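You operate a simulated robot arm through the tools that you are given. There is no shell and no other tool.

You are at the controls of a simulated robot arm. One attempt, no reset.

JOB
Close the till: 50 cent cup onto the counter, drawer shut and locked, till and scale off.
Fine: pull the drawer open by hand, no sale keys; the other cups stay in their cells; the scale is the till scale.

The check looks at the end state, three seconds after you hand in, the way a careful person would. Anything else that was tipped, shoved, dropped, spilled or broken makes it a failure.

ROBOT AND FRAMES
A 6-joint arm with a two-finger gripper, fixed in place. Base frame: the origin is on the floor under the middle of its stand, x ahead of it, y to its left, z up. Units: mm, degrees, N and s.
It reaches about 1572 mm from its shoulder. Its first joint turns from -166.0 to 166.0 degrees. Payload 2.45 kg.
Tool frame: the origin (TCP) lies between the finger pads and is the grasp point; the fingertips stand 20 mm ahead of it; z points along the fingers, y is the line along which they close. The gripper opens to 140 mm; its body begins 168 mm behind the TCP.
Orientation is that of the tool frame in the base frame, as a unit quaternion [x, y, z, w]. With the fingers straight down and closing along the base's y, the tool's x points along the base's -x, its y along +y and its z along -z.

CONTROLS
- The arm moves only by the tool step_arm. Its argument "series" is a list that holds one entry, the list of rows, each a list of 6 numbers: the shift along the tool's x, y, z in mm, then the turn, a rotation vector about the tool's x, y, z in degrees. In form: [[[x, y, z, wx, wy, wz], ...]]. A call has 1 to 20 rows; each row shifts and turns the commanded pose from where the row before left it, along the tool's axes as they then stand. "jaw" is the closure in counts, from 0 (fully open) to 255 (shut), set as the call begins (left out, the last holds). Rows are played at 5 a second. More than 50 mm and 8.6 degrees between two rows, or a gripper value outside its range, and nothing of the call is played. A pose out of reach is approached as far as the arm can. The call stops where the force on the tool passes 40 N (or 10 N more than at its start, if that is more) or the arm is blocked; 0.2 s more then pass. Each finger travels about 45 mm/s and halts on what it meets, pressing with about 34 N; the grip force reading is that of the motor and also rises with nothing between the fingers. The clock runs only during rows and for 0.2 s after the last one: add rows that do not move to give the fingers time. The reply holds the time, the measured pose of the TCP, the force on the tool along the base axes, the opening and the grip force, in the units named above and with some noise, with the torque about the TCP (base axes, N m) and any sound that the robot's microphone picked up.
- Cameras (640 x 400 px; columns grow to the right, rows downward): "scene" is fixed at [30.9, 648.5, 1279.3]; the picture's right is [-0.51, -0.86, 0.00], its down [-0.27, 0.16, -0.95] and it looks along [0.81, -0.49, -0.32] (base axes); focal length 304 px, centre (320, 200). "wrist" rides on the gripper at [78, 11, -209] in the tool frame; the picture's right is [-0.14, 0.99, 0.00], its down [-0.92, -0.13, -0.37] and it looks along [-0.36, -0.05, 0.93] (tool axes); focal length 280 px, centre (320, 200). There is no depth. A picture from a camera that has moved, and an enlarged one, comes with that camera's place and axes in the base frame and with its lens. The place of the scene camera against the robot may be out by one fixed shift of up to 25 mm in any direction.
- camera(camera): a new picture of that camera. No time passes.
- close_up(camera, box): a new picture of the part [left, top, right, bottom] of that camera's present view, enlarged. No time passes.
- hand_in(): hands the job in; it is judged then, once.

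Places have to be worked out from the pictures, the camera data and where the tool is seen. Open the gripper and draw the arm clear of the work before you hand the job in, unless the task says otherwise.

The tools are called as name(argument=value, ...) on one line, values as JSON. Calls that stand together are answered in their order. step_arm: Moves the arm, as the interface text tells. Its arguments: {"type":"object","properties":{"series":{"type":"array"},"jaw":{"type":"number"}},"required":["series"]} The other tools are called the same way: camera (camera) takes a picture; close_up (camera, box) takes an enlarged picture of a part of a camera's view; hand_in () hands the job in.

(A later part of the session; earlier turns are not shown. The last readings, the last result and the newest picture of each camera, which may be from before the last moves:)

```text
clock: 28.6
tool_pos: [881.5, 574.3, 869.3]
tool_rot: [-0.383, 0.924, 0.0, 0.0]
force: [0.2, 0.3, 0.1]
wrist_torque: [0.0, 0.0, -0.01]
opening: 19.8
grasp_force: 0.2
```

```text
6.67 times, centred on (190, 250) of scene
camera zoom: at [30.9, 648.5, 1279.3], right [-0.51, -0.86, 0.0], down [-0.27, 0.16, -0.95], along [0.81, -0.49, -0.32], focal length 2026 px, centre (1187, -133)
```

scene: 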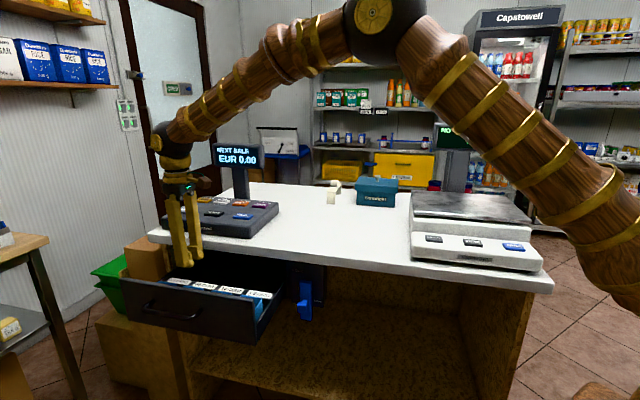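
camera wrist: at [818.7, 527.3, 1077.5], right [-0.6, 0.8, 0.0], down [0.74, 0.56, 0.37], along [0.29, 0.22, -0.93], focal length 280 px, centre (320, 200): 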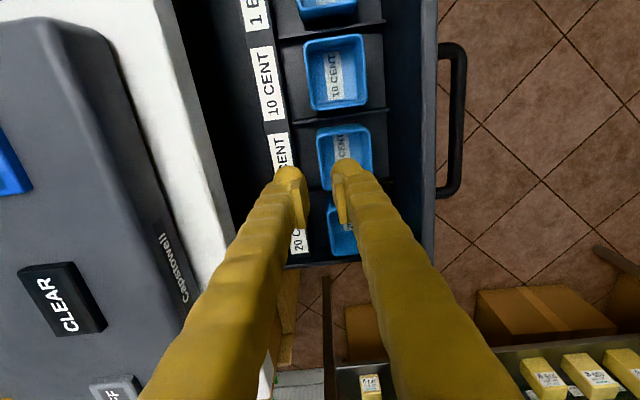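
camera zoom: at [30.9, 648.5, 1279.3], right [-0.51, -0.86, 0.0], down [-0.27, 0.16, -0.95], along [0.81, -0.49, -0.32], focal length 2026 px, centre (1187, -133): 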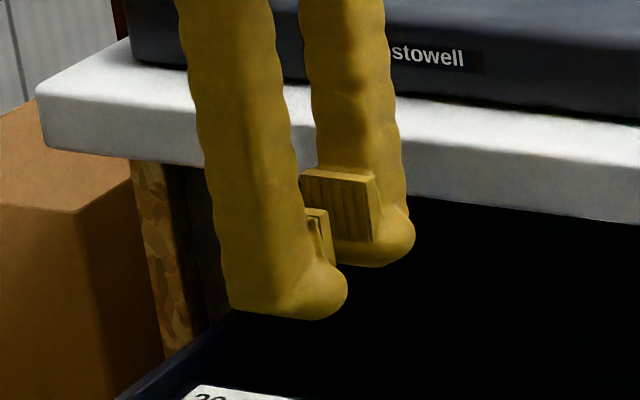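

I want to know exactly where the pads sit relative to the fingertips, so I'll zoom tightly on them in the wrist view.

close_up(camera="wrist", box=[280, 150, 370, 240])

close_up(camera="scene", box=[170, 230, 210, 270])

```text
4.44 times, centred on (325, 195) of wrist
camera zoom: at [818.7, 527.3, 1077.5], right [-0.6, 0.8, 0.0], down [0.74, 0.56, 0.37], along [0.29, 0.22, -0.93], focal length 1246 px, centre (298, 222)
```

zoom: 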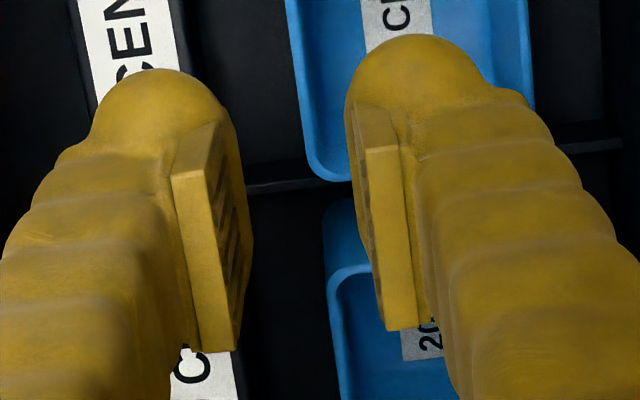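

```text
10.00 times, centred on (190, 250) of scene
camera zoom: at [30.9, 648.5, 1279.3], right [-0.51, -0.86, 0.0], down [-0.27, 0.16, -0.95], along [0.81, -0.49, -0.32], focal length 3039 px, centre (1620, -300)
```

zoom: 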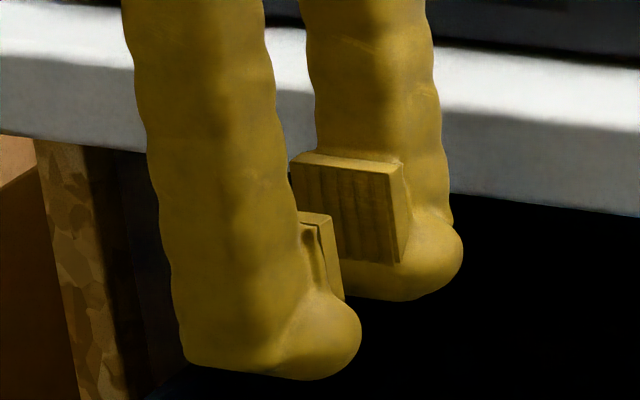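

The pads end near the TCP and the rounded tips reach 20 mm further, flush with the pad faces. So the plan is to straddle the back wall with tips just above the ledge. I'll trim sideways (+4 mm in d, +2 mm in s), narrow the opening to 16 mm and descend to 25 mm above grasp height to check.

step_arm(series=[[[-2, 4, 0, 0, 0, 0], [0, 0, 15, 0, 0, 0], [0, 0, 20, 0, 0, 0], [0, 0, 20, 0, 0, 0], [0, 0, 4, 0, 0, 0]]], jaw=226)

close_up(camera="wrist", box=[220, 80, 420, 260])

close_up(camera="scene", box=[130, 220, 290, 320])

```text
clock: 29.8
tool_pos: [879.2, 579.3, 809.9]
tool_rot: [-0.384, 0.923, 0.001, -0.002]
force: [0.2, -0.2, 0.0]
wrist_torque: [-0.02, -0.02, -0.01]
opening: 15.9
grasp_force: 0.1
```

```text
2.22 times, centred on (320, 170) of wrist
camera zoom: at [816.6, 532.0, 1017.2], right [-0.6, 0.8, 0.0], down [0.74, 0.56, 0.37], along [0.29, 0.22, -0.93], focal length 623 px, centre (320, 267)
```

zoom: 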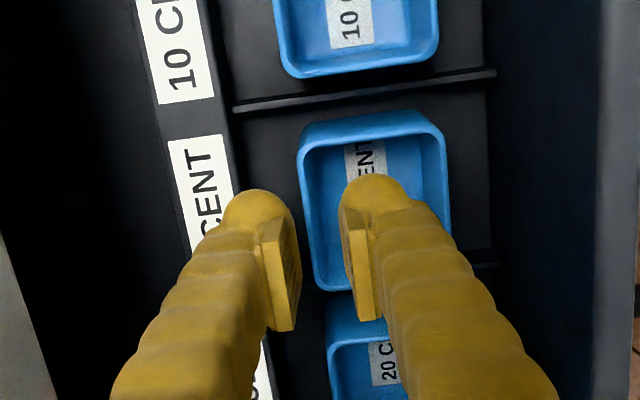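

```text
4.00 times, centred on (210, 270) of scene
camera zoom: at [30.9, 648.5, 1279.3], right [-0.51, -0.86, 0.0], down [-0.27, 0.16, -0.95], along [0.81, -0.49, -0.32], focal length 1216 px, centre (760, -80)
```

zoom: 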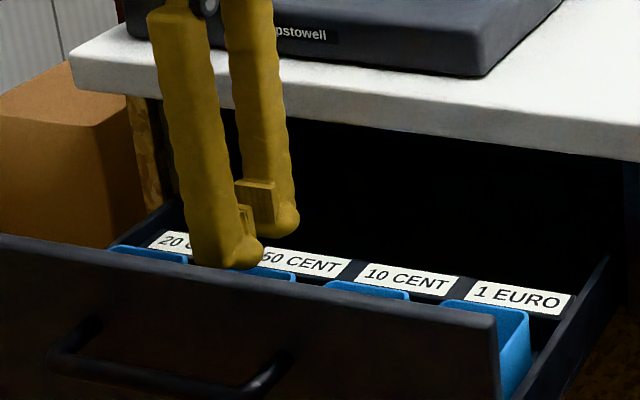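

The wall to be pinched is at d≈-214 and the TCP is at -212, with sideways centring good. I'll trim -1.5 mm and descend another 42 mm in small steps, watching the force.

step_arm(series=[[[0, -1.5, 10, 0, 0, 0], [0, 0, 10, 0, 0, 0], [0, 0, 10, 0, 0, 0], [0, 0, 6, 0, 0, 0], [0, 0, 3, 0, 0, 0], [0, 0, 3, 0, 0, 0]]])

close_up(camera="wrist", box=[220, 80, 420, 260])

close_up(camera="scene", box=[150, 240, 250, 310])

```text
clock: 31.2
tool_pos: [881.1, 578.2, 768.3]
tool_rot: [-0.384, 0.923, 0.001, -0.001]
force: [0.5, 0.7, 0.1]
wrist_torque: [-0.01, 0.01, 0.0]
opening: 16.2
grasp_force: 0.0
```

```text
2.22 times, centred on (320, 170) of wrist
camera zoom: at [817.8, 530.8, 975.7], right [-0.6, 0.8, 0.0], down [0.74, 0.56, 0.37], along [0.29, 0.22, -0.93], focal length 623 px, centre (320, 267)
```

zoom: 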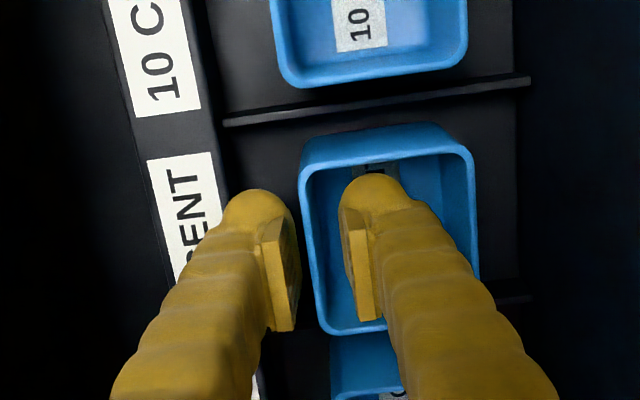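

```text
5.71 times, centred on (200, 275) of scene
camera zoom: at [30.9, 648.5, 1279.3], right [-0.51, -0.86, 0.0], down [-0.27, 0.16, -0.95], along [0.81, -0.49, -0.32], focal length 1737 px, centre (1006, -229)
```

zoom: 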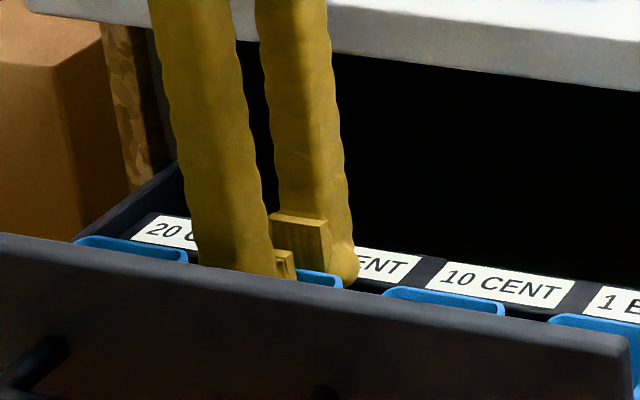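

The wall is centred between the fingers, with the inside finger in the cup and no contact force. I'll creep down another few mm to get more overlap while watching for the ledge.

step_arm(series=[[[0, 0, 1.5, 0, 0, 0], [0, 0, 1.5, 0, 0, 0]]])

close_up(camera="scene", box=[175, 255, 225, 295])

```text
clock: 31.8
tool_pos: [880.3, 577.7, 765.4]
tool_rot: [-0.384, 0.923, 0.001, -0.002]
force: [-0.3, 0.3, -0.2]
wrist_torque: [-0.02, 0.01, 0.01]
opening: 16.1
grasp_force: 0.1
```

```text
10.00 times, centred on (200, 275) of scene
camera zoom: at [30.9, 648.5, 1279.3], right [-0.51, -0.86, 0.0], down [-0.27, 0.16, -0.95], along [0.81, -0.49, -0.32], focal length 3039 px, centre (1520, -550)
```

zoom: 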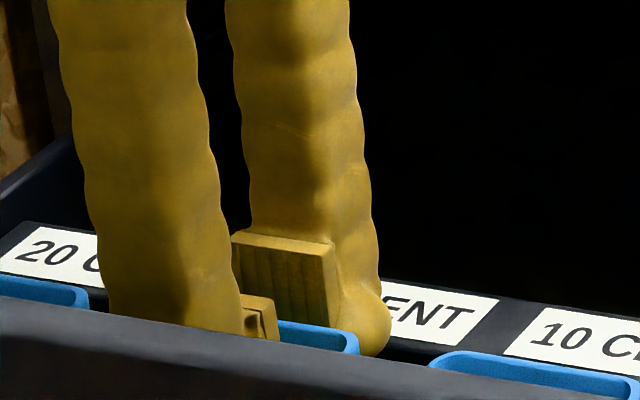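

The pad already overlaps the rim a little and there is still no contact. I'll go down 3 mm more in 1 mm steps.

step_arm(series=[[[0, 0, 1, 0, 0, 0], [0, 0, 1, 0, 0, 0], [0, 0, 1, 0, 0, 0]]])

```text
clock: 32.6
tool_pos: [880.1, 578.2, 762.3]
tool_rot: [-0.383, 0.924, 0.001, -0.001]
force: [-0.1, -0.6, 0.8]
wrist_torque: [0.01, 0.0, 0.02]
opening: 16.1
grasp_force: 0.1
```

There is still no clear contact, so I'll go 2 mm more and then decide.

step_arm(series=[[[0, 0, 1, 0, 0, 0], [0, 0, 1, 0, 0, 0]]])

close_up(camera="scene", box=[175, 255, 225, 295])

close_up(camera="wrist", box=[270, 140, 390, 240])

```text
clock: 33.2
tool_pos: [881.3, 578.8, 759.0]
tool_rot: [-0.383, 0.924, 0.001, -0.001]
force: [0.3, -0.4, -0.1]
wrist_torque: [-0.01, -0.02, 0.01]
opening: 16.1
grasp_force: 0.1
```

```text
10.00 times, centred on (200, 275) of scene
camera zoom: at [30.9, 648.5, 1279.3], right [-0.51, -0.86, 0.0], down [-0.27, 0.16, -0.95], along [0.81, -0.49, -0.32], focal length 3039 px, centre (1520, -550)
```

zoom: 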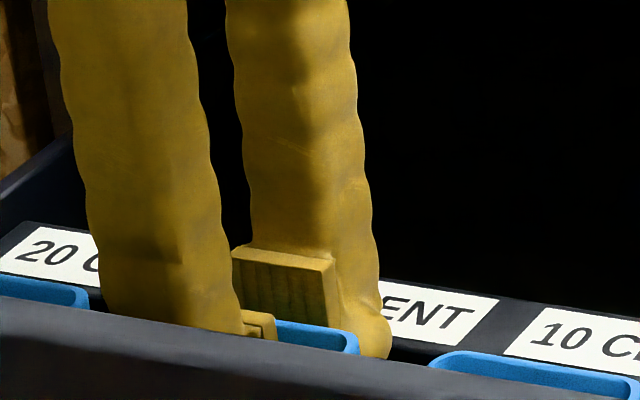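

```text
4.00 times, centred on (330, 190) of wrist
camera zoom: at [818.2, 531.1, 967.5], right [-0.6, 0.8, 0.0], down [0.74, 0.56, 0.37], along [0.29, 0.22, -0.93], focal length 1122 px, centre (280, 240)
```

zoom: 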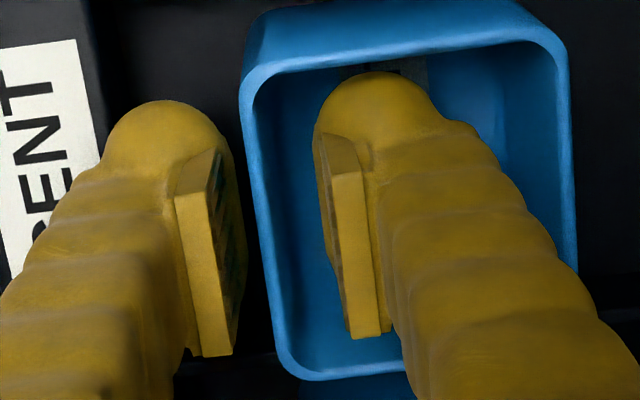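

The tips are at z≈739 in the free gap with no contact, and the pads overlap the rim by about 12 mm. I'll close on the back wall.

step_arm(series=[[[0, 0, 0, 0, 0, 0], [0, 0, 0, 0, 0, 0], [0, 0, 0, 0, 0, 0], [0, 0, 0, 0, 0, 0]]], jaw=255)

close_up(camera="wrist", box=[220, 80, 420, 260])

close_up(camera="scene", box=[150, 240, 250, 310])

```text
clock: 34.2
tool_pos: [881.3, 579.4, 760.2]
tool_rot: [-0.384, 0.923, 0.002, -0.002]
force: [-0.5, 0.7, -1.2]
wrist_torque: [-0.01, -0.01, 0.03]
opening: 5.9
grasp_force: 30.4
```

```text
2.22 times, centred on (320, 170) of wrist
camera zoom: at [818.2, 531.1, 967.4], right [-0.6, 0.8, 0.0], down [0.74, 0.56, 0.37], along [0.29, 0.22, -0.93], focal length 623 px, centre (320, 267)
```

zoom: 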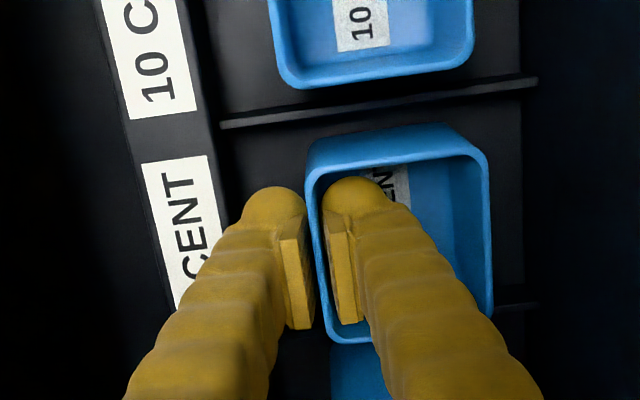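

```text
5.71 times, centred on (200, 275) of scene
camera zoom: at [30.9, 648.5, 1279.3], right [-0.51, -0.86, 0.0], down [-0.27, 0.16, -0.95], along [0.81, -0.49, -0.32], focal length 1737 px, centre (1006, -229)
```

zoom: 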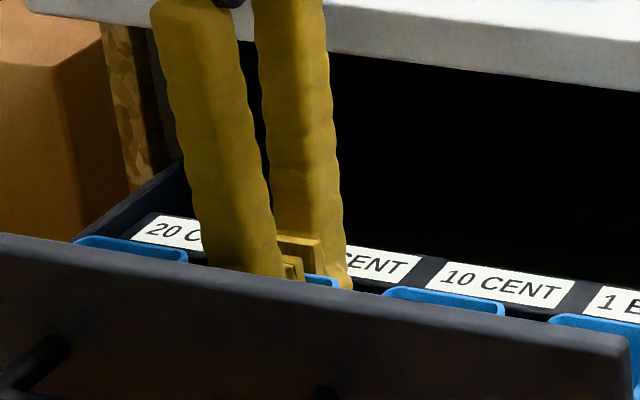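

The wall is pinched (opening 5.9 mm, grip 30 N). I'll lift slowly by 30 mm and look.

step_arm(series=[[[0, 0, 0, 0, 0, 0], [0, 0, -3, 0, 0, 0], [0, 0, -5, 0, 0, 0], [0, 0, -7, 0, 0, 0], [0, 0, -7, 0, 0, 0], [0, 0, -8, 0, 0, 0]]])

close_up(camera="wrist", box=[220, 80, 420, 260])

close_up(camera="scene", box=[150, 240, 250, 310])

```text
clock: 35.6
tool_pos: [881.1, 578.0, 790.0]
tool_rot: [-0.383, 0.924, 0.001, -0.001]
force: [-0.3, 0.3, 0.3]
wrist_torque: [-0.01, 0.01, 0.01]
opening: 6.1
grasp_force: 31.0
```

```text
2.22 times, centred on (320, 170) of wrist
camera zoom: at [818.0, 531.0, 997.6], right [-0.6, 0.8, 0.0], down [0.74, 0.56, 0.37], along [0.29, 0.22, -0.93], focal length 623 px, centre (320, 267)
```

zoom: 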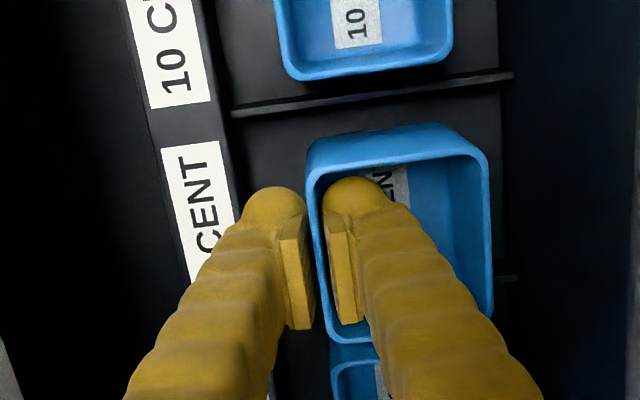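

```text
5.71 times, centred on (200, 275) of scene
camera zoom: at [30.9, 648.5, 1279.3], right [-0.51, -0.86, 0.0], down [-0.27, 0.16, -0.95], along [0.81, -0.49, -0.32], focal length 1737 px, centre (1006, -229)
```

zoom: 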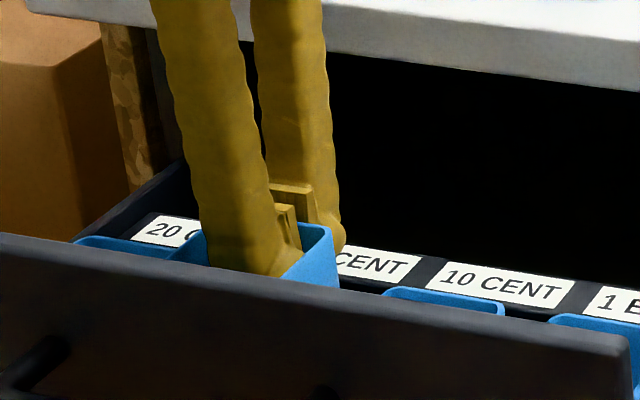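

The 50 CENT cup is clear of its cell and hangs level. I'll raise it 200 mm and carry it to the right along the front of the counter, clear of the till.

step_arm(series=[[[0, 0, -20, 0, 0, 0], [0, 0, -30, 0, 0, 0], [0, 0, -30, 0, 0, 0], [0, 0, -30, 0, 0, 0], [0, 0, -30, 0, 0, 0], [0, 0, -30, 0, 0, 0], [0, 0, -30, 0, 0, 0], [20, 0, 0, 0, 0, 0], [30, 0, 0, 0, 0, 0], [30, 0, 0, 0, 0, 0], [30, 0, 0, 0, 0, 0], [30, 0, 0, 0, 0, 0], [30, 0, 0, 0, 0, 0], [30, 0, 0, 0, 0, 0], [30, 0, 0, 0, 0, 0], [30, 0, 0, 0, 0, 0], [30, 0, 0, 0, 0, 0], [30, 0, 0, 0, 0, 0], [20, 0, 0, 0, 0, 0], [12, 0, 0, 0, 0, 0]]])

camera(camera="wrist")

camera(camera="scene")

```text
clock: 39.8
tool_pos: [632.9, 328.1, 990.0]
tool_rot: [-0.383, 0.924, 0.002, -0.001]
force: [-0.2, -0.1, -1.0]
wrist_torque: [-0.01, 0.0, -0.01]
opening: 5.8
grasp_force: 30.4
```

```text
taken
camera wrist: at [570.3, 281.1, 1198.8], right [-0.6, 0.8, 0.0], down [0.74, 0.56, 0.37], along [0.29, 0.22, -0.93], focal length 280 px, centre (320, 200)
```

wrist: 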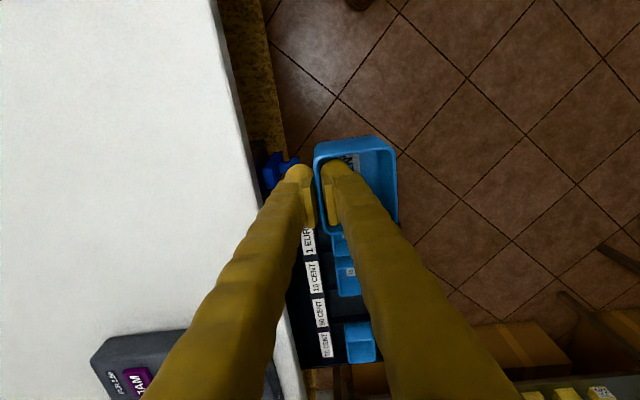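

```text
taken
```

scene: 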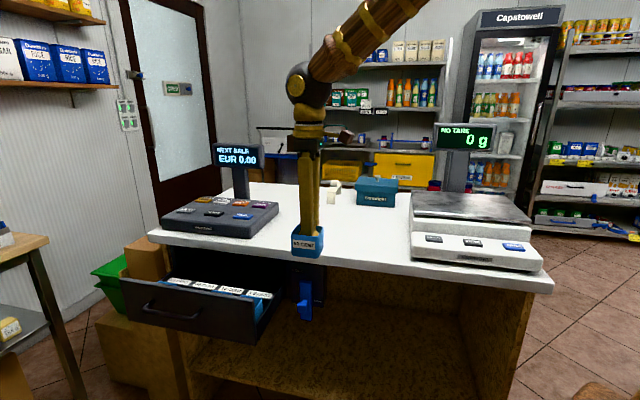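

The cup reads 50 CENT on its front and hangs level. I'll move it straight in over the empty counter between the till and the scale.

step_arm(series=[[[0, -20, 0, 0, 0, 0], [0, -30, 0, 0, 0, 0], [0, -30, 0, 0, 0, 0], [0, -30, 0, 0, 0, 0], [0, -30, 0, 0, 0, 0], [0, -30, 0, 0, 0, 0], [0, -30, 0, 0, 0, 0], [0, -30, 0, 0, 0, 0], [0, -20, 0, 0, 0, 0], [0, -10, 0, 0, 0, 0]]])

camera(camera="wrist")

camera(camera="scene")

```text
clock: 42.0
tool_pos: [816.8, 144.9, 989.4]
tool_rot: [-0.383, 0.924, 0.001, -0.002]
force: [-0.6, -0.2, -0.1]
wrist_torque: [0.02, 0.0, 0.04]
opening: 6.2
grasp_force: 31.4
```

```text
taken
camera wrist: at [755.0, 97.0, 1197.4], right [-0.6, 0.8, 0.0], down [0.74, 0.56, 0.37], along [0.29, 0.22, -0.93], focal length 280 px, centre (320, 200)
```

wrist: 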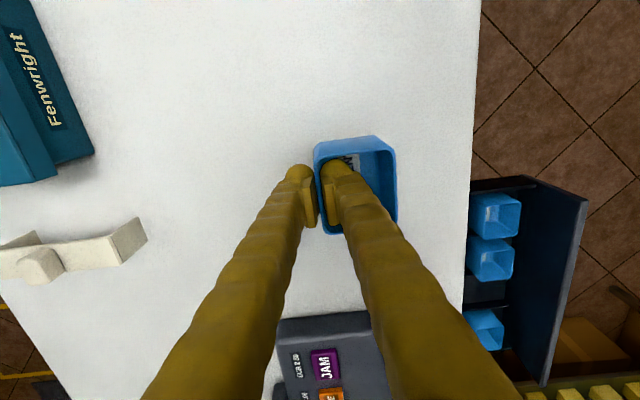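

```text
taken
```

scene: 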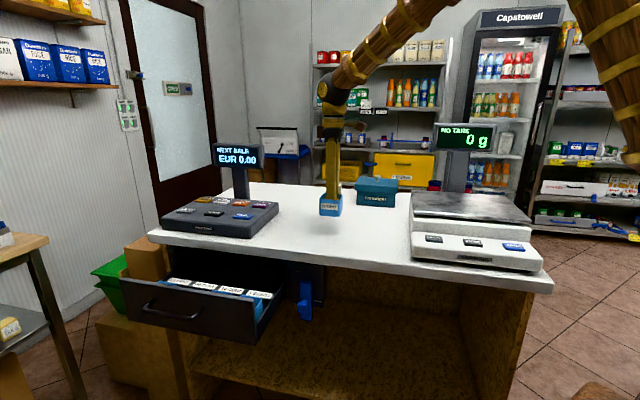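

The area beneath the cup is clear and the cup bottom should be about 55 mm above the counter. I'll go down 40 mm, then feel for contact in small steps.

step_arm(series=[[[0, 0, 10, 0, 0, 0], [0, 0, 10, 0, 0, 0], [0, 0, 10, 0, 0, 0], [0, 0, 10, 0, 0, 0]]])

close_up(camera="scene", box=[290, 150, 370, 250])

```text
clock: 43.0
tool_pos: [817.6, 144.8, 949.0]
tool_rot: [-0.383, 0.924, 0.002, -0.002]
force: [0.6, -0.8, 0.1]
wrist_torque: [-0.01, -0.03, 0.0]
opening: 6.0
grasp_force: 31.1
```

```text
4.00 times, centred on (330, 200) of scene
camera zoom: at [30.9, 648.5, 1279.3], right [-0.51, -0.86, 0.0], down [-0.27, 0.16, -0.95], along [0.81, -0.49, -0.32], focal length 1216 px, centre (280, 200)
```

zoom: 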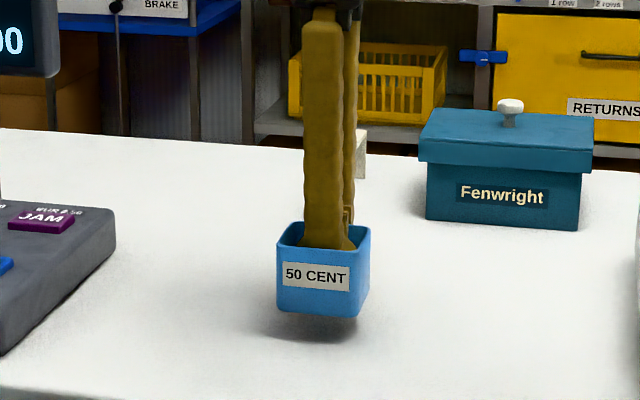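

The cup is a little above its shadow, perhaps 15–20 mm up. I'll go down in 2 mm steps and watch the vertical force.

step_arm(series=[[[0, 0, 2, 0, 0, 0], [0, 0, 2, 0, 0, 0], [0, 0, 2, 0, 0, 0], [0, 0, 2, 0, 0, 0], [0, 0, 2, 0, 0, 0]]])

close_up(camera="scene", box=[300, 190, 360, 240])

```text
clock: 44.2
tool_pos: [816.5, 145.2, 938.3]
tool_rot: [-0.384, 0.923, 0.001, -0.002]
force: [-0.5, 0.7, -0.5]
wrist_torque: [-0.01, -0.04, 0.03]
opening: 6.0
grasp_force: 31.0
```

```text
8.00 times, centred on (330, 215) of scene
camera zoom: at [30.9, 648.5, 1279.3], right [-0.51, -0.86, 0.0], down [-0.27, 0.16, -0.95], along [0.81, -0.49, -0.32], focal length 2431 px, centre (240, 80)
```

zoom: 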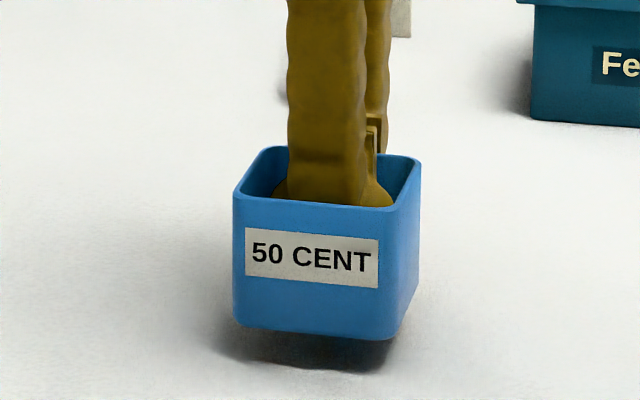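

The shadow gap is shrinking, and I'll continue down in 1.5 mm steps.

step_arm(series=[[[0, 0, 1.5, 0, 0, 0], [0, 0, 1.5, 0, 0, 0], [0, 0, 1.5, 0, 0, 0], [0, 0, 1.5, 0, 0, 0]]])

close_up(camera="scene", box=[300, 190, 360, 240])

```text
clock: 45.2
tool_pos: [816.8, 145.7, 934.1]
tool_rot: [-0.383, 0.924, 0.002, -0.002]
force: [0.4, -0.5, -0.8]
wrist_torque: [0.01, -0.02, 0.02]
opening: 5.8
grasp_force: 31.1
```

```text
8.00 times, centred on (330, 215) of scene
camera zoom: at [30.9, 648.5, 1279.3], right [-0.51, -0.86, 0.0], down [-0.27, 0.16, -0.95], along [0.81, -0.49, -0.32], focal length 2431 px, centre (240, 80)
```

zoom: 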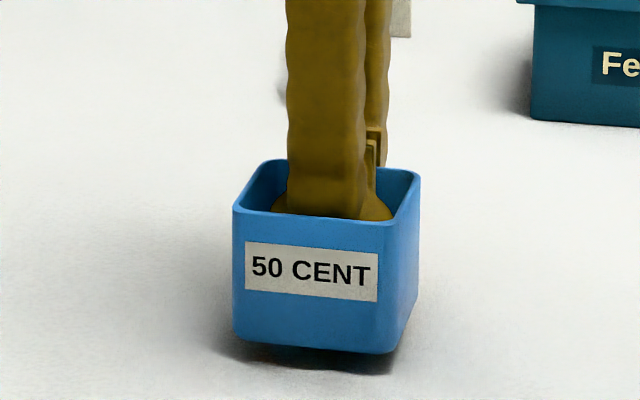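

I judge about 5 mm are left, so I'll continue in 1 mm steps.

step_arm(series=[[[0, 0, 1, 0, 0, 0], [0, 0, 1, 0, 0, 0], [0, 0, 1, 0, 0, 0]]])

close_up(camera="scene", box=[300, 190, 360, 240])

```text
clock: 46.0
tool_pos: [818.4, 144.7, 930.0]
tool_rot: [-0.384, 0.923, 0.001, -0.002]
force: [0.5, 0.5, -1.1]
wrist_torque: [0.01, -0.02, 0.01]
opening: 5.9
grasp_force: 30.6
```

```text
8.00 times, centred on (330, 215) of scene
camera zoom: at [30.9, 648.5, 1279.3], right [-0.51, -0.86, 0.0], down [-0.27, 0.16, -0.95], along [0.81, -0.49, -0.32], focal length 2431 px, centre (240, 80)
```

zoom: 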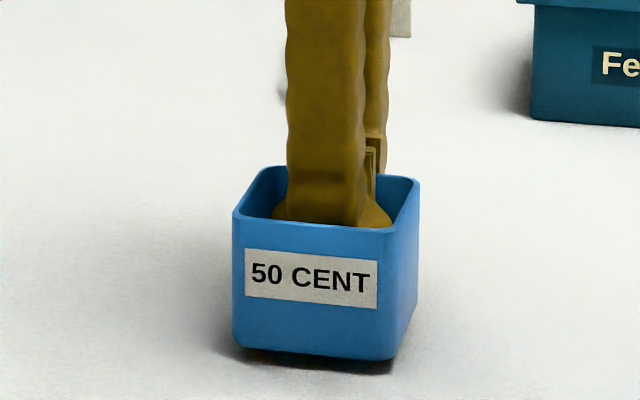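

step_arm(series=[[[0, 0, 1, 0, 0, 0], [0, 0, 1, 0, 0, 0]]])

close_up(camera="scene", box=[300, 190, 360, 240])

```text
clock: 46.6
tool_pos: [815.9, 145.7, 928.7]
tool_rot: [-0.383, 0.924, 0.001, -0.001]
force: [0.6, 0.2, 0.0]
wrist_torque: [-0.02, 0.0, 0.03]
opening: 6.0
grasp_force: 30.9
```

```text
8.00 times, centred on (330, 215) of scene
camera zoom: at [30.9, 648.5, 1279.3], right [-0.51, -0.86, 0.0], down [-0.27, 0.16, -0.95], along [0.81, -0.49, -0.32], focal length 2431 px, centre (240, 80)
```

zoom: 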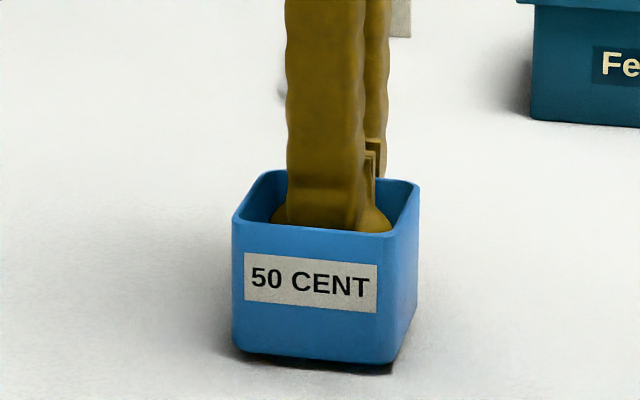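

The gap is down to a couple of mm with no contact force yet, so I'll feel down 1 mm at a time.

step_arm(series=[[[0, 0, 1, 0, 0, 0], [0, 0, 0.7, 0, 0, 0]]])

close_up(camera="scene", box=[300, 190, 360, 240])

```text
clock: 47.2
tool_pos: [816.5, 145.8, 927.1]
tool_rot: [-0.383, 0.924, 0.001, -0.001]
force: [0.1, -0.3, -0.1]
wrist_torque: [0.02, 0.01, -0.01]
opening: 5.7
grasp_force: 30.9
```

```text
8.00 times, centred on (330, 215) of scene
camera zoom: at [30.9, 648.5, 1279.3], right [-0.51, -0.86, 0.0], down [-0.27, 0.16, -0.95], along [0.81, -0.49, -0.32], focal length 2431 px, centre (240, 80)
```

zoom: 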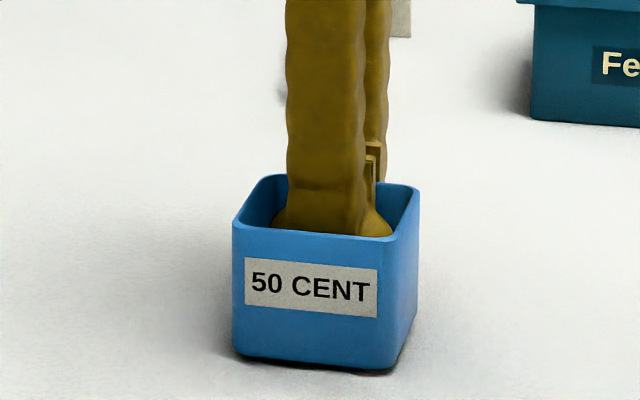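

step_arm(series=[[[0, 0, 0.7, 0, 0, 0], [0, 0, 0.7, 0, 0, 0]]])

close_up(camera="scene", box=[300, 190, 360, 240])

```text
clock: 47.8
tool_pos: [817.3, 145.4, 924.6]
tool_rot: [-0.383, 0.924, 0.001, 0.0]
force: [0.2, 0.0, -0.3]
wrist_torque: [-0.01, -0.05, -0.01]
opening: 6.1
grasp_force: 30.7
```

```text
8.00 times, centred on (330, 215) of scene
camera zoom: at [30.9, 648.5, 1279.3], right [-0.51, -0.86, 0.0], down [-0.27, 0.16, -0.95], along [0.81, -0.49, -0.32], focal length 2431 px, centre (240, 80)
```

zoom: 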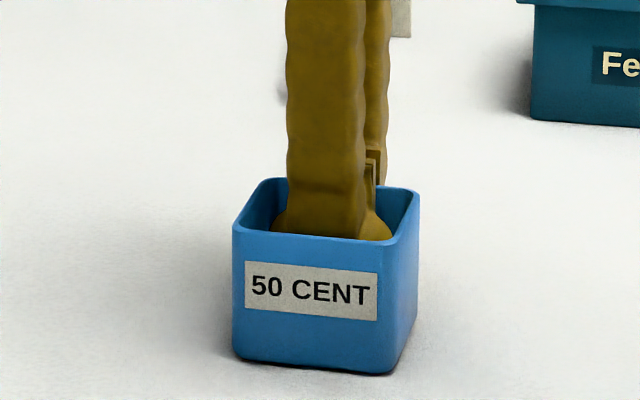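

The shadow line is almost gone, with no force yet. I'll continue with 0.5 mm steps.

step_arm(series=[[[0, 0, 0.5, 0, 0, 0], [0, 0, 0.5, 0, 0, 0], [0, 0, 0.5, 0, 0, 0]]])

close_up(camera="scene", box=[300, 190, 360, 240])

```text
clock: 48.6
tool_pos: [817.3, 144.7, 924.2]
tool_rot: [-0.384, 0.923, 0.001, -0.002]
force: [-1.2, 0.0, 3.6]
wrist_torque: [-0.04, 0.05, 0.03]
opening: 6.1
grasp_force: 30.3
```

```text
8.00 times, centred on (330, 215) of scene
camera zoom: at [30.9, 648.5, 1279.3], right [-0.51, -0.86, 0.0], down [-0.27, 0.16, -0.95], along [0.81, -0.49, -0.32], focal length 2431 px, centre (240, 80)
```

zoom: 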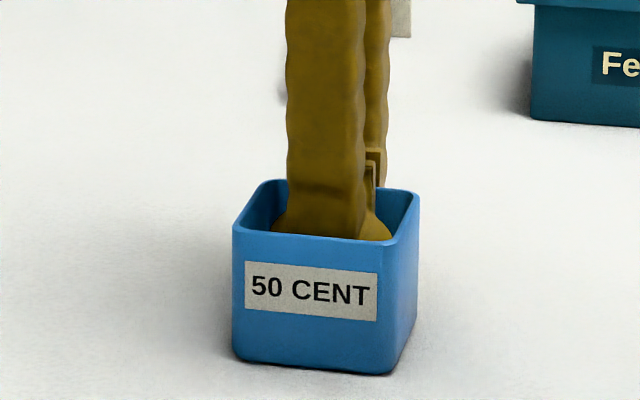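

The counter has been reached (Fz ≈ +3.6 N), so the cup stands on it. I'll open gently to about 18 mm and lift straight up.

step_arm(series=[[[0, 0, 0, 0, 0, 0], [0, 0, 0, 0, 0, 0], [0, 0, 0, 0, 0, 0], [0, 0, -5, 0, 0, 0], [0, 0, -10, 0, 0, 0], [0, 0, -20, 0, 0, 0], [0, 0, -30, 0, 0, 0], [0, 0, -30, 0, 0, 0], [0, 0, -30, 0, 0, 0]]], jaw=222)

camera(camera="scene")

camera(camera="wrist")

```text
clock: 50.6
tool_pos: [816.9, 144.1, 1048.9]
tool_rot: [-0.384, 0.923, 0.001, -0.002]
force: [-0.4, -0.2, 0.4]
wrist_torque: [0.01, 0.05, 0.03]
opening: 18.0
grasp_force: 0.1
```

```text
taken
```

scene: 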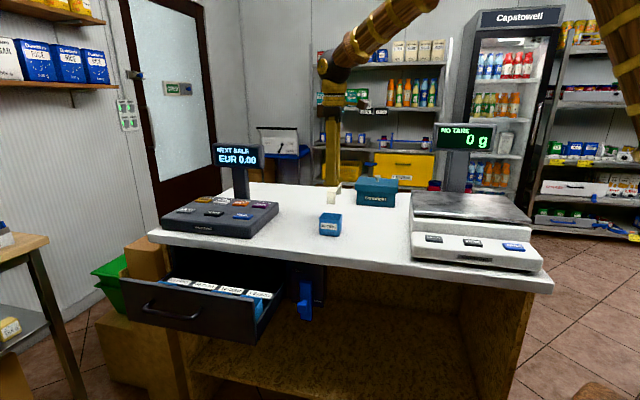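

```text
taken
camera wrist: at [754.4, 97.3, 1256.4], right [-0.6, 0.8, 0.0], down [0.74, 0.56, 0.37], along [0.29, 0.22, -0.93], focal length 280 px, centre (320, 200)
```

wrist: 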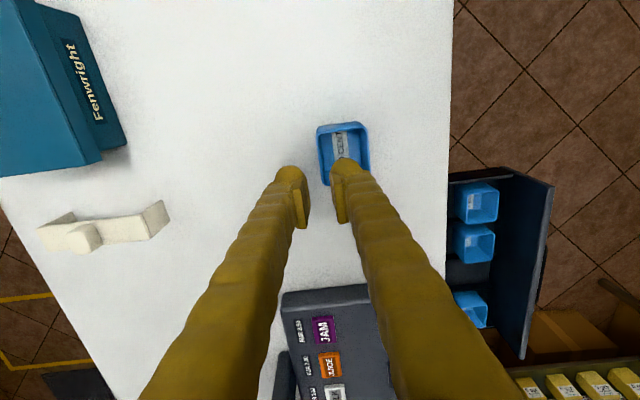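

The cup stands on the counter at its spot, upright. Next I'll shut the drawer: go back out in front of the counter at height, then over to the handle's line.

step_arm(series=[[[0, 44.4, 0, 0, 0, 0], [0, 44.4, 0, 0, 0, 0], [0, 44.4, 0, 0, 0, 0], [0, 44.4, 0, 0, 0, 0], [0, 44.4, 0, 0, 0, 0], [0, 44.4, 0, 0, 0, 0], [0, 44.4, 0, 0, 0, 0], [0, 44.4, 0, 0, 0, 0], [0, 44.4, 0, 0, 0, 0], [0, 44.4, 0, 0, 0, 0], [0, 44.4, 0, 0, 0, 0], [-40.2, 0, 0, 0, 0, 0], [-40.2, 0, 0, 0, 0, 0], [-40.2, 0, 0, 0, 0, 0], [-40.2, 0, 0, 0, 0, 0], [-40.2, 0, 0, 0, 0, 0], [-40.2, 0, 0, 0, 0, 0], [-40.2, 0, 0, 0, 0, 0], [-40.2, 0, 0, 0, 0, 0]]], jaw=182)

camera(camera="wrist")

```text
clock: 54.6
tool_pos: [699.0, 718.6, 1049.7]
tool_rot: [-0.384, 0.923, 0.002, -0.002]
force: [-0.5, 0.4, 1.1]
wrist_torque: [0.03, -0.03, -0.01]
opening: 40.0
grasp_force: 0.0
```

```text
taken
camera wrist: at [636.1, 671.0, 1258.1], right [-0.6, 0.8, 0.0], down [0.74, 0.56, 0.37], along [0.29, 0.22, -0.93], focal length 280 px, centre (320, 200)
```

wrist: 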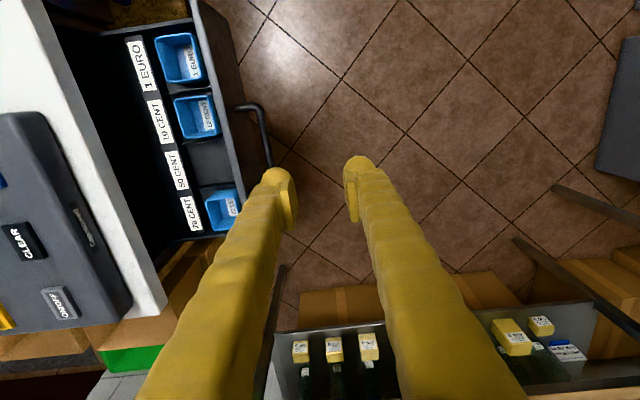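

The other three cups are untouched in their cells. I'll pitch the tool back to horizontal and descend to handle height, in front of the bar.

step_arm(series=[[[0, 0, 0, 7.5, 0, 0], [0, 0, 0, 7.5, 0, 0], [0, 0, 0, 7.5, 0, 0], [0, 0, 0, 7.5, 0, 0], [0, 0, 0, 7.5, 0, 0], [0, 0, 0, 7.5, 0, 0], [0, 0, 0, 7.5, 0, 0], [0, 0, 0, 7.5, 0, 0], [0, 0, 0, 7.5, 0, 0], [0, 0, 0, 7.5, 0, 0], [0, 0, 0, 7.5, 0, 0], [0, 0, 0, 7.5, 0, 0], [0, 43.2, 0, 0, 0, 0], [0, 43.2, 0, 0, 0, 0], [0, 43.2, 0, 0, 0, 0], [0, 43.2, 0, 0, 0, 0], [0, 43.2, 0, 0, 0, 0], [0, 43.2, 0, 0, 0, 0]]])

camera(camera="wrist")

```text
clock: 58.4
tool_pos: [698.5, 717.8, 789.7]
tool_rot: [-0.271, 0.654, -0.652, 0.27]
force: [0.1, 0.3, 0.8]
wrist_torque: [0.07, 0.05, -0.03]
opening: 39.8
grasp_force: 0.1
```

```text
taken
camera wrist: at [493.9, 810.9, 779.4], right [0.09, 0.1, -0.99], down [0.39, 0.91, 0.13], along [0.92, -0.4, 0.05], focal length 280 px, centre (320, 200)
```

wrist: 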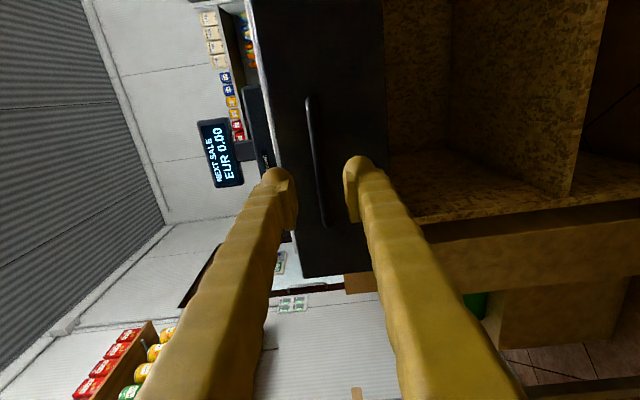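

The pose matches where I released the handle. I'll advance 90 mm over the bar and close on it again.

step_arm(series=[[[0, 0, 20, 0, 0, 0], [0, 0, 20, 0, 0, 0], [0, 0, 20, 0, 0, 0], [0, 0, 15, 0, 0, 0], [0, 0, 10, 0, 0, 0], [0, -0.5, 5.5, 0, 0, 0]]])

close_up(camera="wrist", box=[220, 100, 420, 260])

```text
clock: 59.8
tool_pos: [763.5, 652.3, 791.4]
tool_rot: [-0.273, 0.654, -0.652, 0.27]
force: [-0.4, -0.4, -0.4]
wrist_torque: [0.01, 0.02, -0.01]
opening: 40.2
grasp_force: 0.0
```

```text
2.50 times, centred on (320, 180) of wrist
camera zoom: at [557.9, 746.5, 779.4], right [0.09, 0.1, -0.99], down [0.39, 0.91, 0.13], along [0.92, -0.4, 0.05], focal length 701 px, centre (320, 250)
```

zoom: 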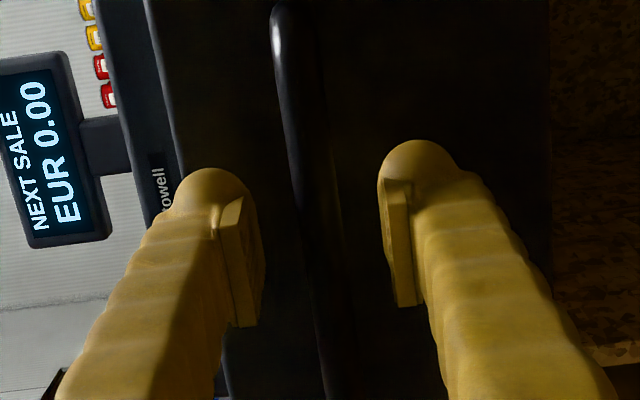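

The bar sits between the pads as before, so I'll close on it.

step_arm(series=[[[0, 0, 0, 0, 0, 0], [0, 0, 0, 0, 0, 0], [0, 0, 0, 0, 0, 0], [0, 0, 0, 0, 0, 0], [0, 0, 0, 0, 0, 0]]], jaw=255)

```text
clock: 61.0
tool_pos: [762.3, 654.3, 789.1]
tool_rot: [-0.273, 0.653, -0.652, 0.27]
force: [2.7, 1.7, -14.4]
wrist_torque: [0.21, -0.18, 0.04]
opening: 8.9
grasp_force: 36.4
```

The handle is gripped again. I'll push the drawer in steadily, 140 mm first, at the slow rate that worked before.

step_arm(series=[[[0, 0, 3, 0, 0, 0], [0, 0, 5, 0, 0, 0], [0, -0.02, 7, 0, 0, 0], [0, -0.02, 7, 0, 0, 0], [0, -0.02, 7, 0, 0, 0], [0, -0.02, 7, 0, 0, 0], [0, -0.02, 7, 0, 0, 0], [0, -0.02, 7, 0, 0, 0], [0, -0.02, 7, 0, 0, 0], [0, -0.02, 7, 0, 0, 0], [0, -0.02, 7, 0, 0, 0], [0, -0.02, 7, 0, 0, 0], [0, -0.02, 7, 0, 0, 0], [0, -0.02, 7, 0, 0, 0], [0, -0.02, 7, 0, 0, 0], [0, -0.02, 7, 0, 0, 0], [0, -0.02, 7, 0, 0, 0], [0, -0.02, 7, 0, 0, 0], [0, -0.02, 7, 0, 0, 0], [0, -0.02, 7, 0, 0, 0]]])

camera(camera="scene")

```text
clock: 65.2
tool_pos: [857.8, 557.9, 790.3]
tool_rot: [-0.273, 0.654, -0.652, 0.27]
force: [-11.5, -13.1, -22.2]
wrist_torque: [0.13, -0.13, -0.25]
opening: 9.3
grasp_force: 37.0
```

```text
taken
```

scene: 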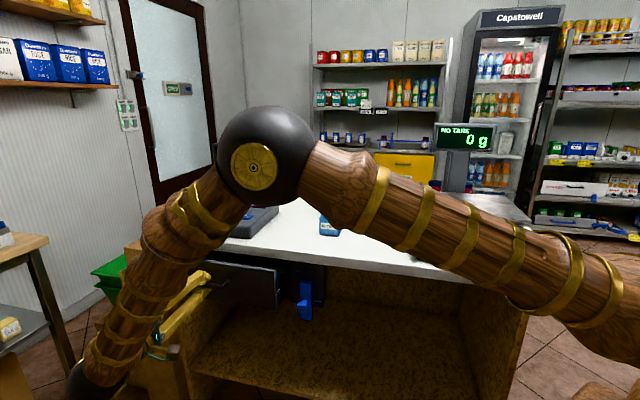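

There are about 62 mm to go. I'll trim off the small sideways and vertical load and push on, slowing toward the stop.

step_arm(series=[[[0.25, 0.25, 3, 0, 0, 0], [0.02, 0, 6, 0, 0, 0], [0.02, -0.02, 7, 0, 0, 0], [0.02, -0.02, 7, 0, 0, 0], [0.02, -0.02, 7, 0, 0, 0], [0.02, -0.02, 7, 0, 0, 0], [0.02, -0.02, 7, 0, 0, 0], [0.02, -0.02, 6, 0, 0, 0], [0, 0, 4, 0, 0, 0], [0, 0, 3, 0, 0, 0], [0, 0, 2, 0, 0, 0], [0, 0, 2, 0, 0, 0]]])

close_up(camera="scene", box=[140, 220, 340, 340])

```text
clock: 67.8
tool_pos: [899.1, 515.9, 790.1]
tool_rot: [-0.272, 0.654, -0.653, 0.27]
force: [7.7, 0.6, -5.7]
wrist_torque: [0.11, -0.1, -0.22]
opening: 9.1
grasp_force: 36.4
```

```text
3.20 times, centred on (240, 280) of scene
camera zoom: at [30.9, 648.5, 1279.3], right [-0.51, -0.86, 0.0], down [-0.27, 0.16, -0.95], along [0.81, -0.49, -0.32], focal length 973 px, centre (576, -56)
```

zoom: 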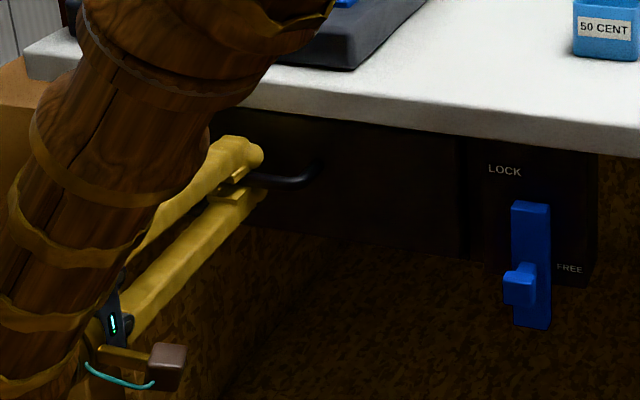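

The drawer is nearly in, with about 3–4 mm left. I'll press in 1 mm steps until it stops.

step_arm(series=[[[0, 0, 1, 0, 0, 0], [0, 0, 1, 0, 0, 0], [0, 0, 1, 0, 0, 0], [0, 0, 1, 0, 0, 0], [0, 0, 1, 0, 0, 0], [0, 0, 1, 0, 0, 0]]])

close_up(camera="scene", box=[140, 220, 340, 340])

```text
clock: 69.2
tool_pos: [904.0, 512.5, 789.5]
tool_rot: [-0.272, 0.654, -0.652, 0.27]
force: [-30.4, 15.9, 0.5]
wrist_torque: [0.14, -0.15, -0.09]
opening: 9.2
grasp_force: 37.1
```

```text
3.20 times, centred on (240, 280) of scene
camera zoom: at [30.9, 648.5, 1279.3], right [-0.51, -0.86, 0.0], down [-0.27, 0.16, -0.95], along [0.81, -0.49, -0.32], focal length 973 px, centre (576, -56)
```

zoom: 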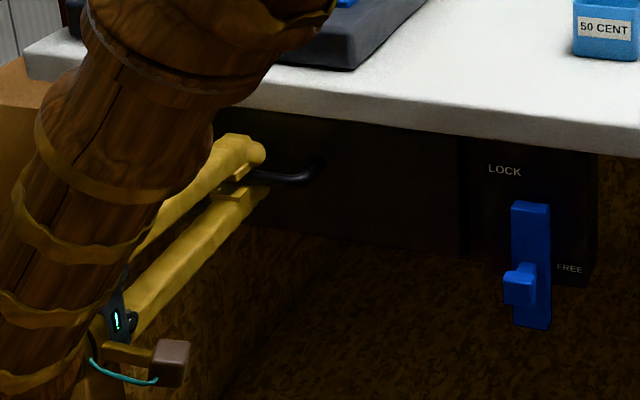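

The push force rose to about 33 N at d≈-277, so the drawer is at its stop. I'll relax slightly, open the fingers and back off straight.

step_arm(series=[[[0, 0, -0.3, 0, 0, 0], [0, 0, 0, 0, 0, 0], [0, 0, 0, 0, 0, 0], [0, 0, 0, 0, 0, 0], [0, 0, -10, 0, 0, 0], [0, 0, -20, 0, 0, 0], [0, 0, -30, 0, 0, 0], [0, 0, -30, 0, 0, 0], [0, 0, -30, 0, 0, 0], [0, 0, -30, 0, 0, 0]]], jaw=182)

camera(camera="wrist")

camera(camera="scene")

```text
clock: 71.4
tool_pos: [797.2, 618.5, 790.9]
tool_rot: [-0.272, 0.654, -0.652, 0.27]
force: [0.3, -0.6, 0.0]
wrist_torque: [0.02, -0.03, 0.02]
opening: 40.0
grasp_force: 0.1
```

```text
taken
camera wrist: at [594.0, 710.8, 778.8], right [0.09, 0.1, -0.99], down [0.39, 0.91, 0.13], along [0.92, -0.4, 0.05], focal length 280 px, centre (320, 200)
```

wrist: 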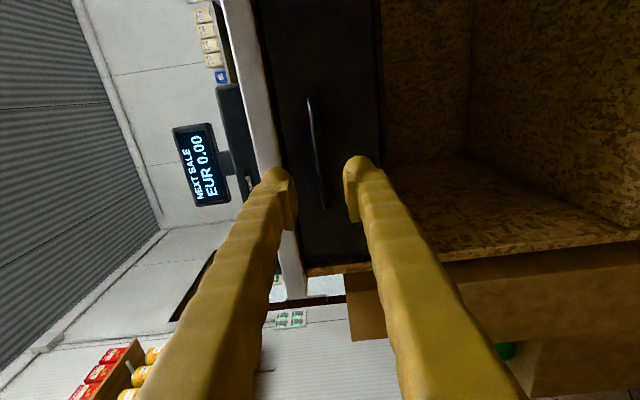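

```text
taken
```

scene: 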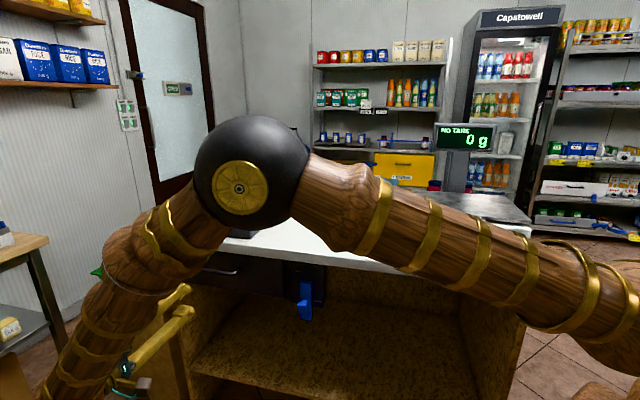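

The drawer stays shut. Before working the lever I'll look closer at it, and at the similar blue latches elsewhere in the shop, to see how it moves.

close_up(camera="scene", box=[290, 250, 340, 330])

close_up(camera="scene", box=[540, 140, 640, 240])

close_up(camera="scene", box=[340, 130, 450, 200])

```text
5.00 times, centred on (315, 290) of scene
camera zoom: at [30.9, 648.5, 1279.3], right [-0.51, -0.86, 0.0], down [-0.27, 0.16, -0.95], along [0.81, -0.49, -0.32], focal length 1520 px, centre (345, -250)
```

zoom: 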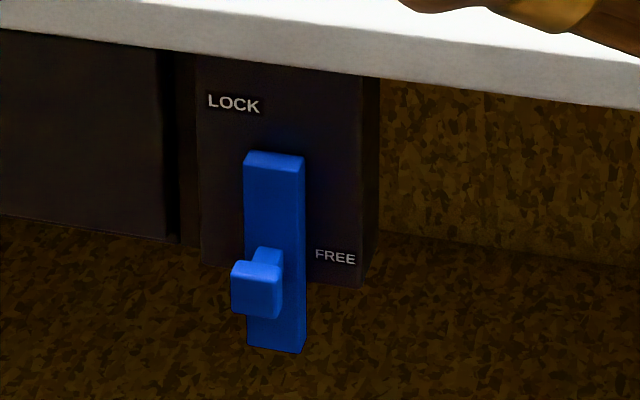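

```text
4.00 times, centred on (590, 190) of scene
camera zoom: at [30.9, 648.5, 1279.3], right [-0.51, -0.86, 0.0], down [-0.27, 0.16, -0.95], along [0.81, -0.49, -0.32], focal length 1216 px, centre (-760, 240)
```

zoom: 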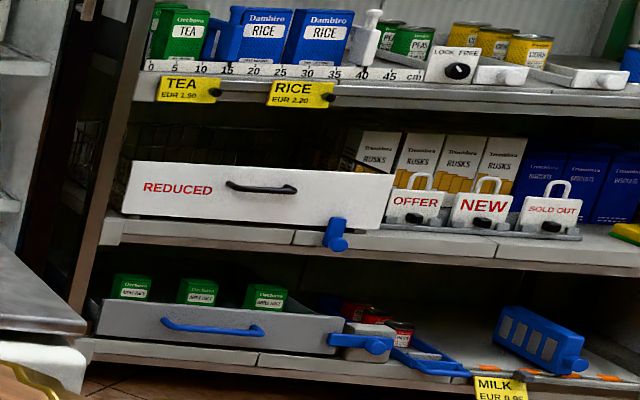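

```text
5.71 times, centred on (395, 165) of scene
camera zoom: at [30.9, 648.5, 1279.3], right [-0.51, -0.86, 0.0], down [-0.27, 0.16, -0.95], along [0.81, -0.49, -0.32], focal length 1737 px, centre (-109, 400)
```

zoom: 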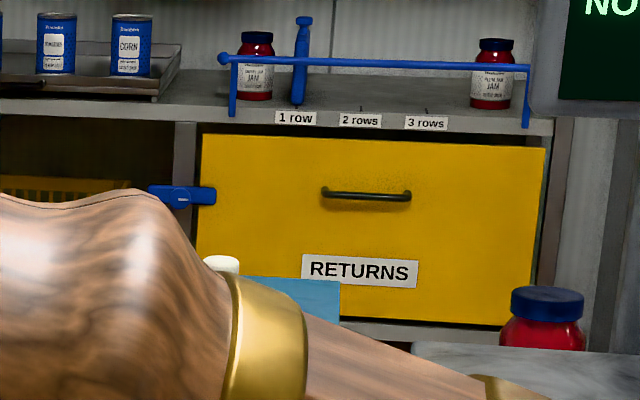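

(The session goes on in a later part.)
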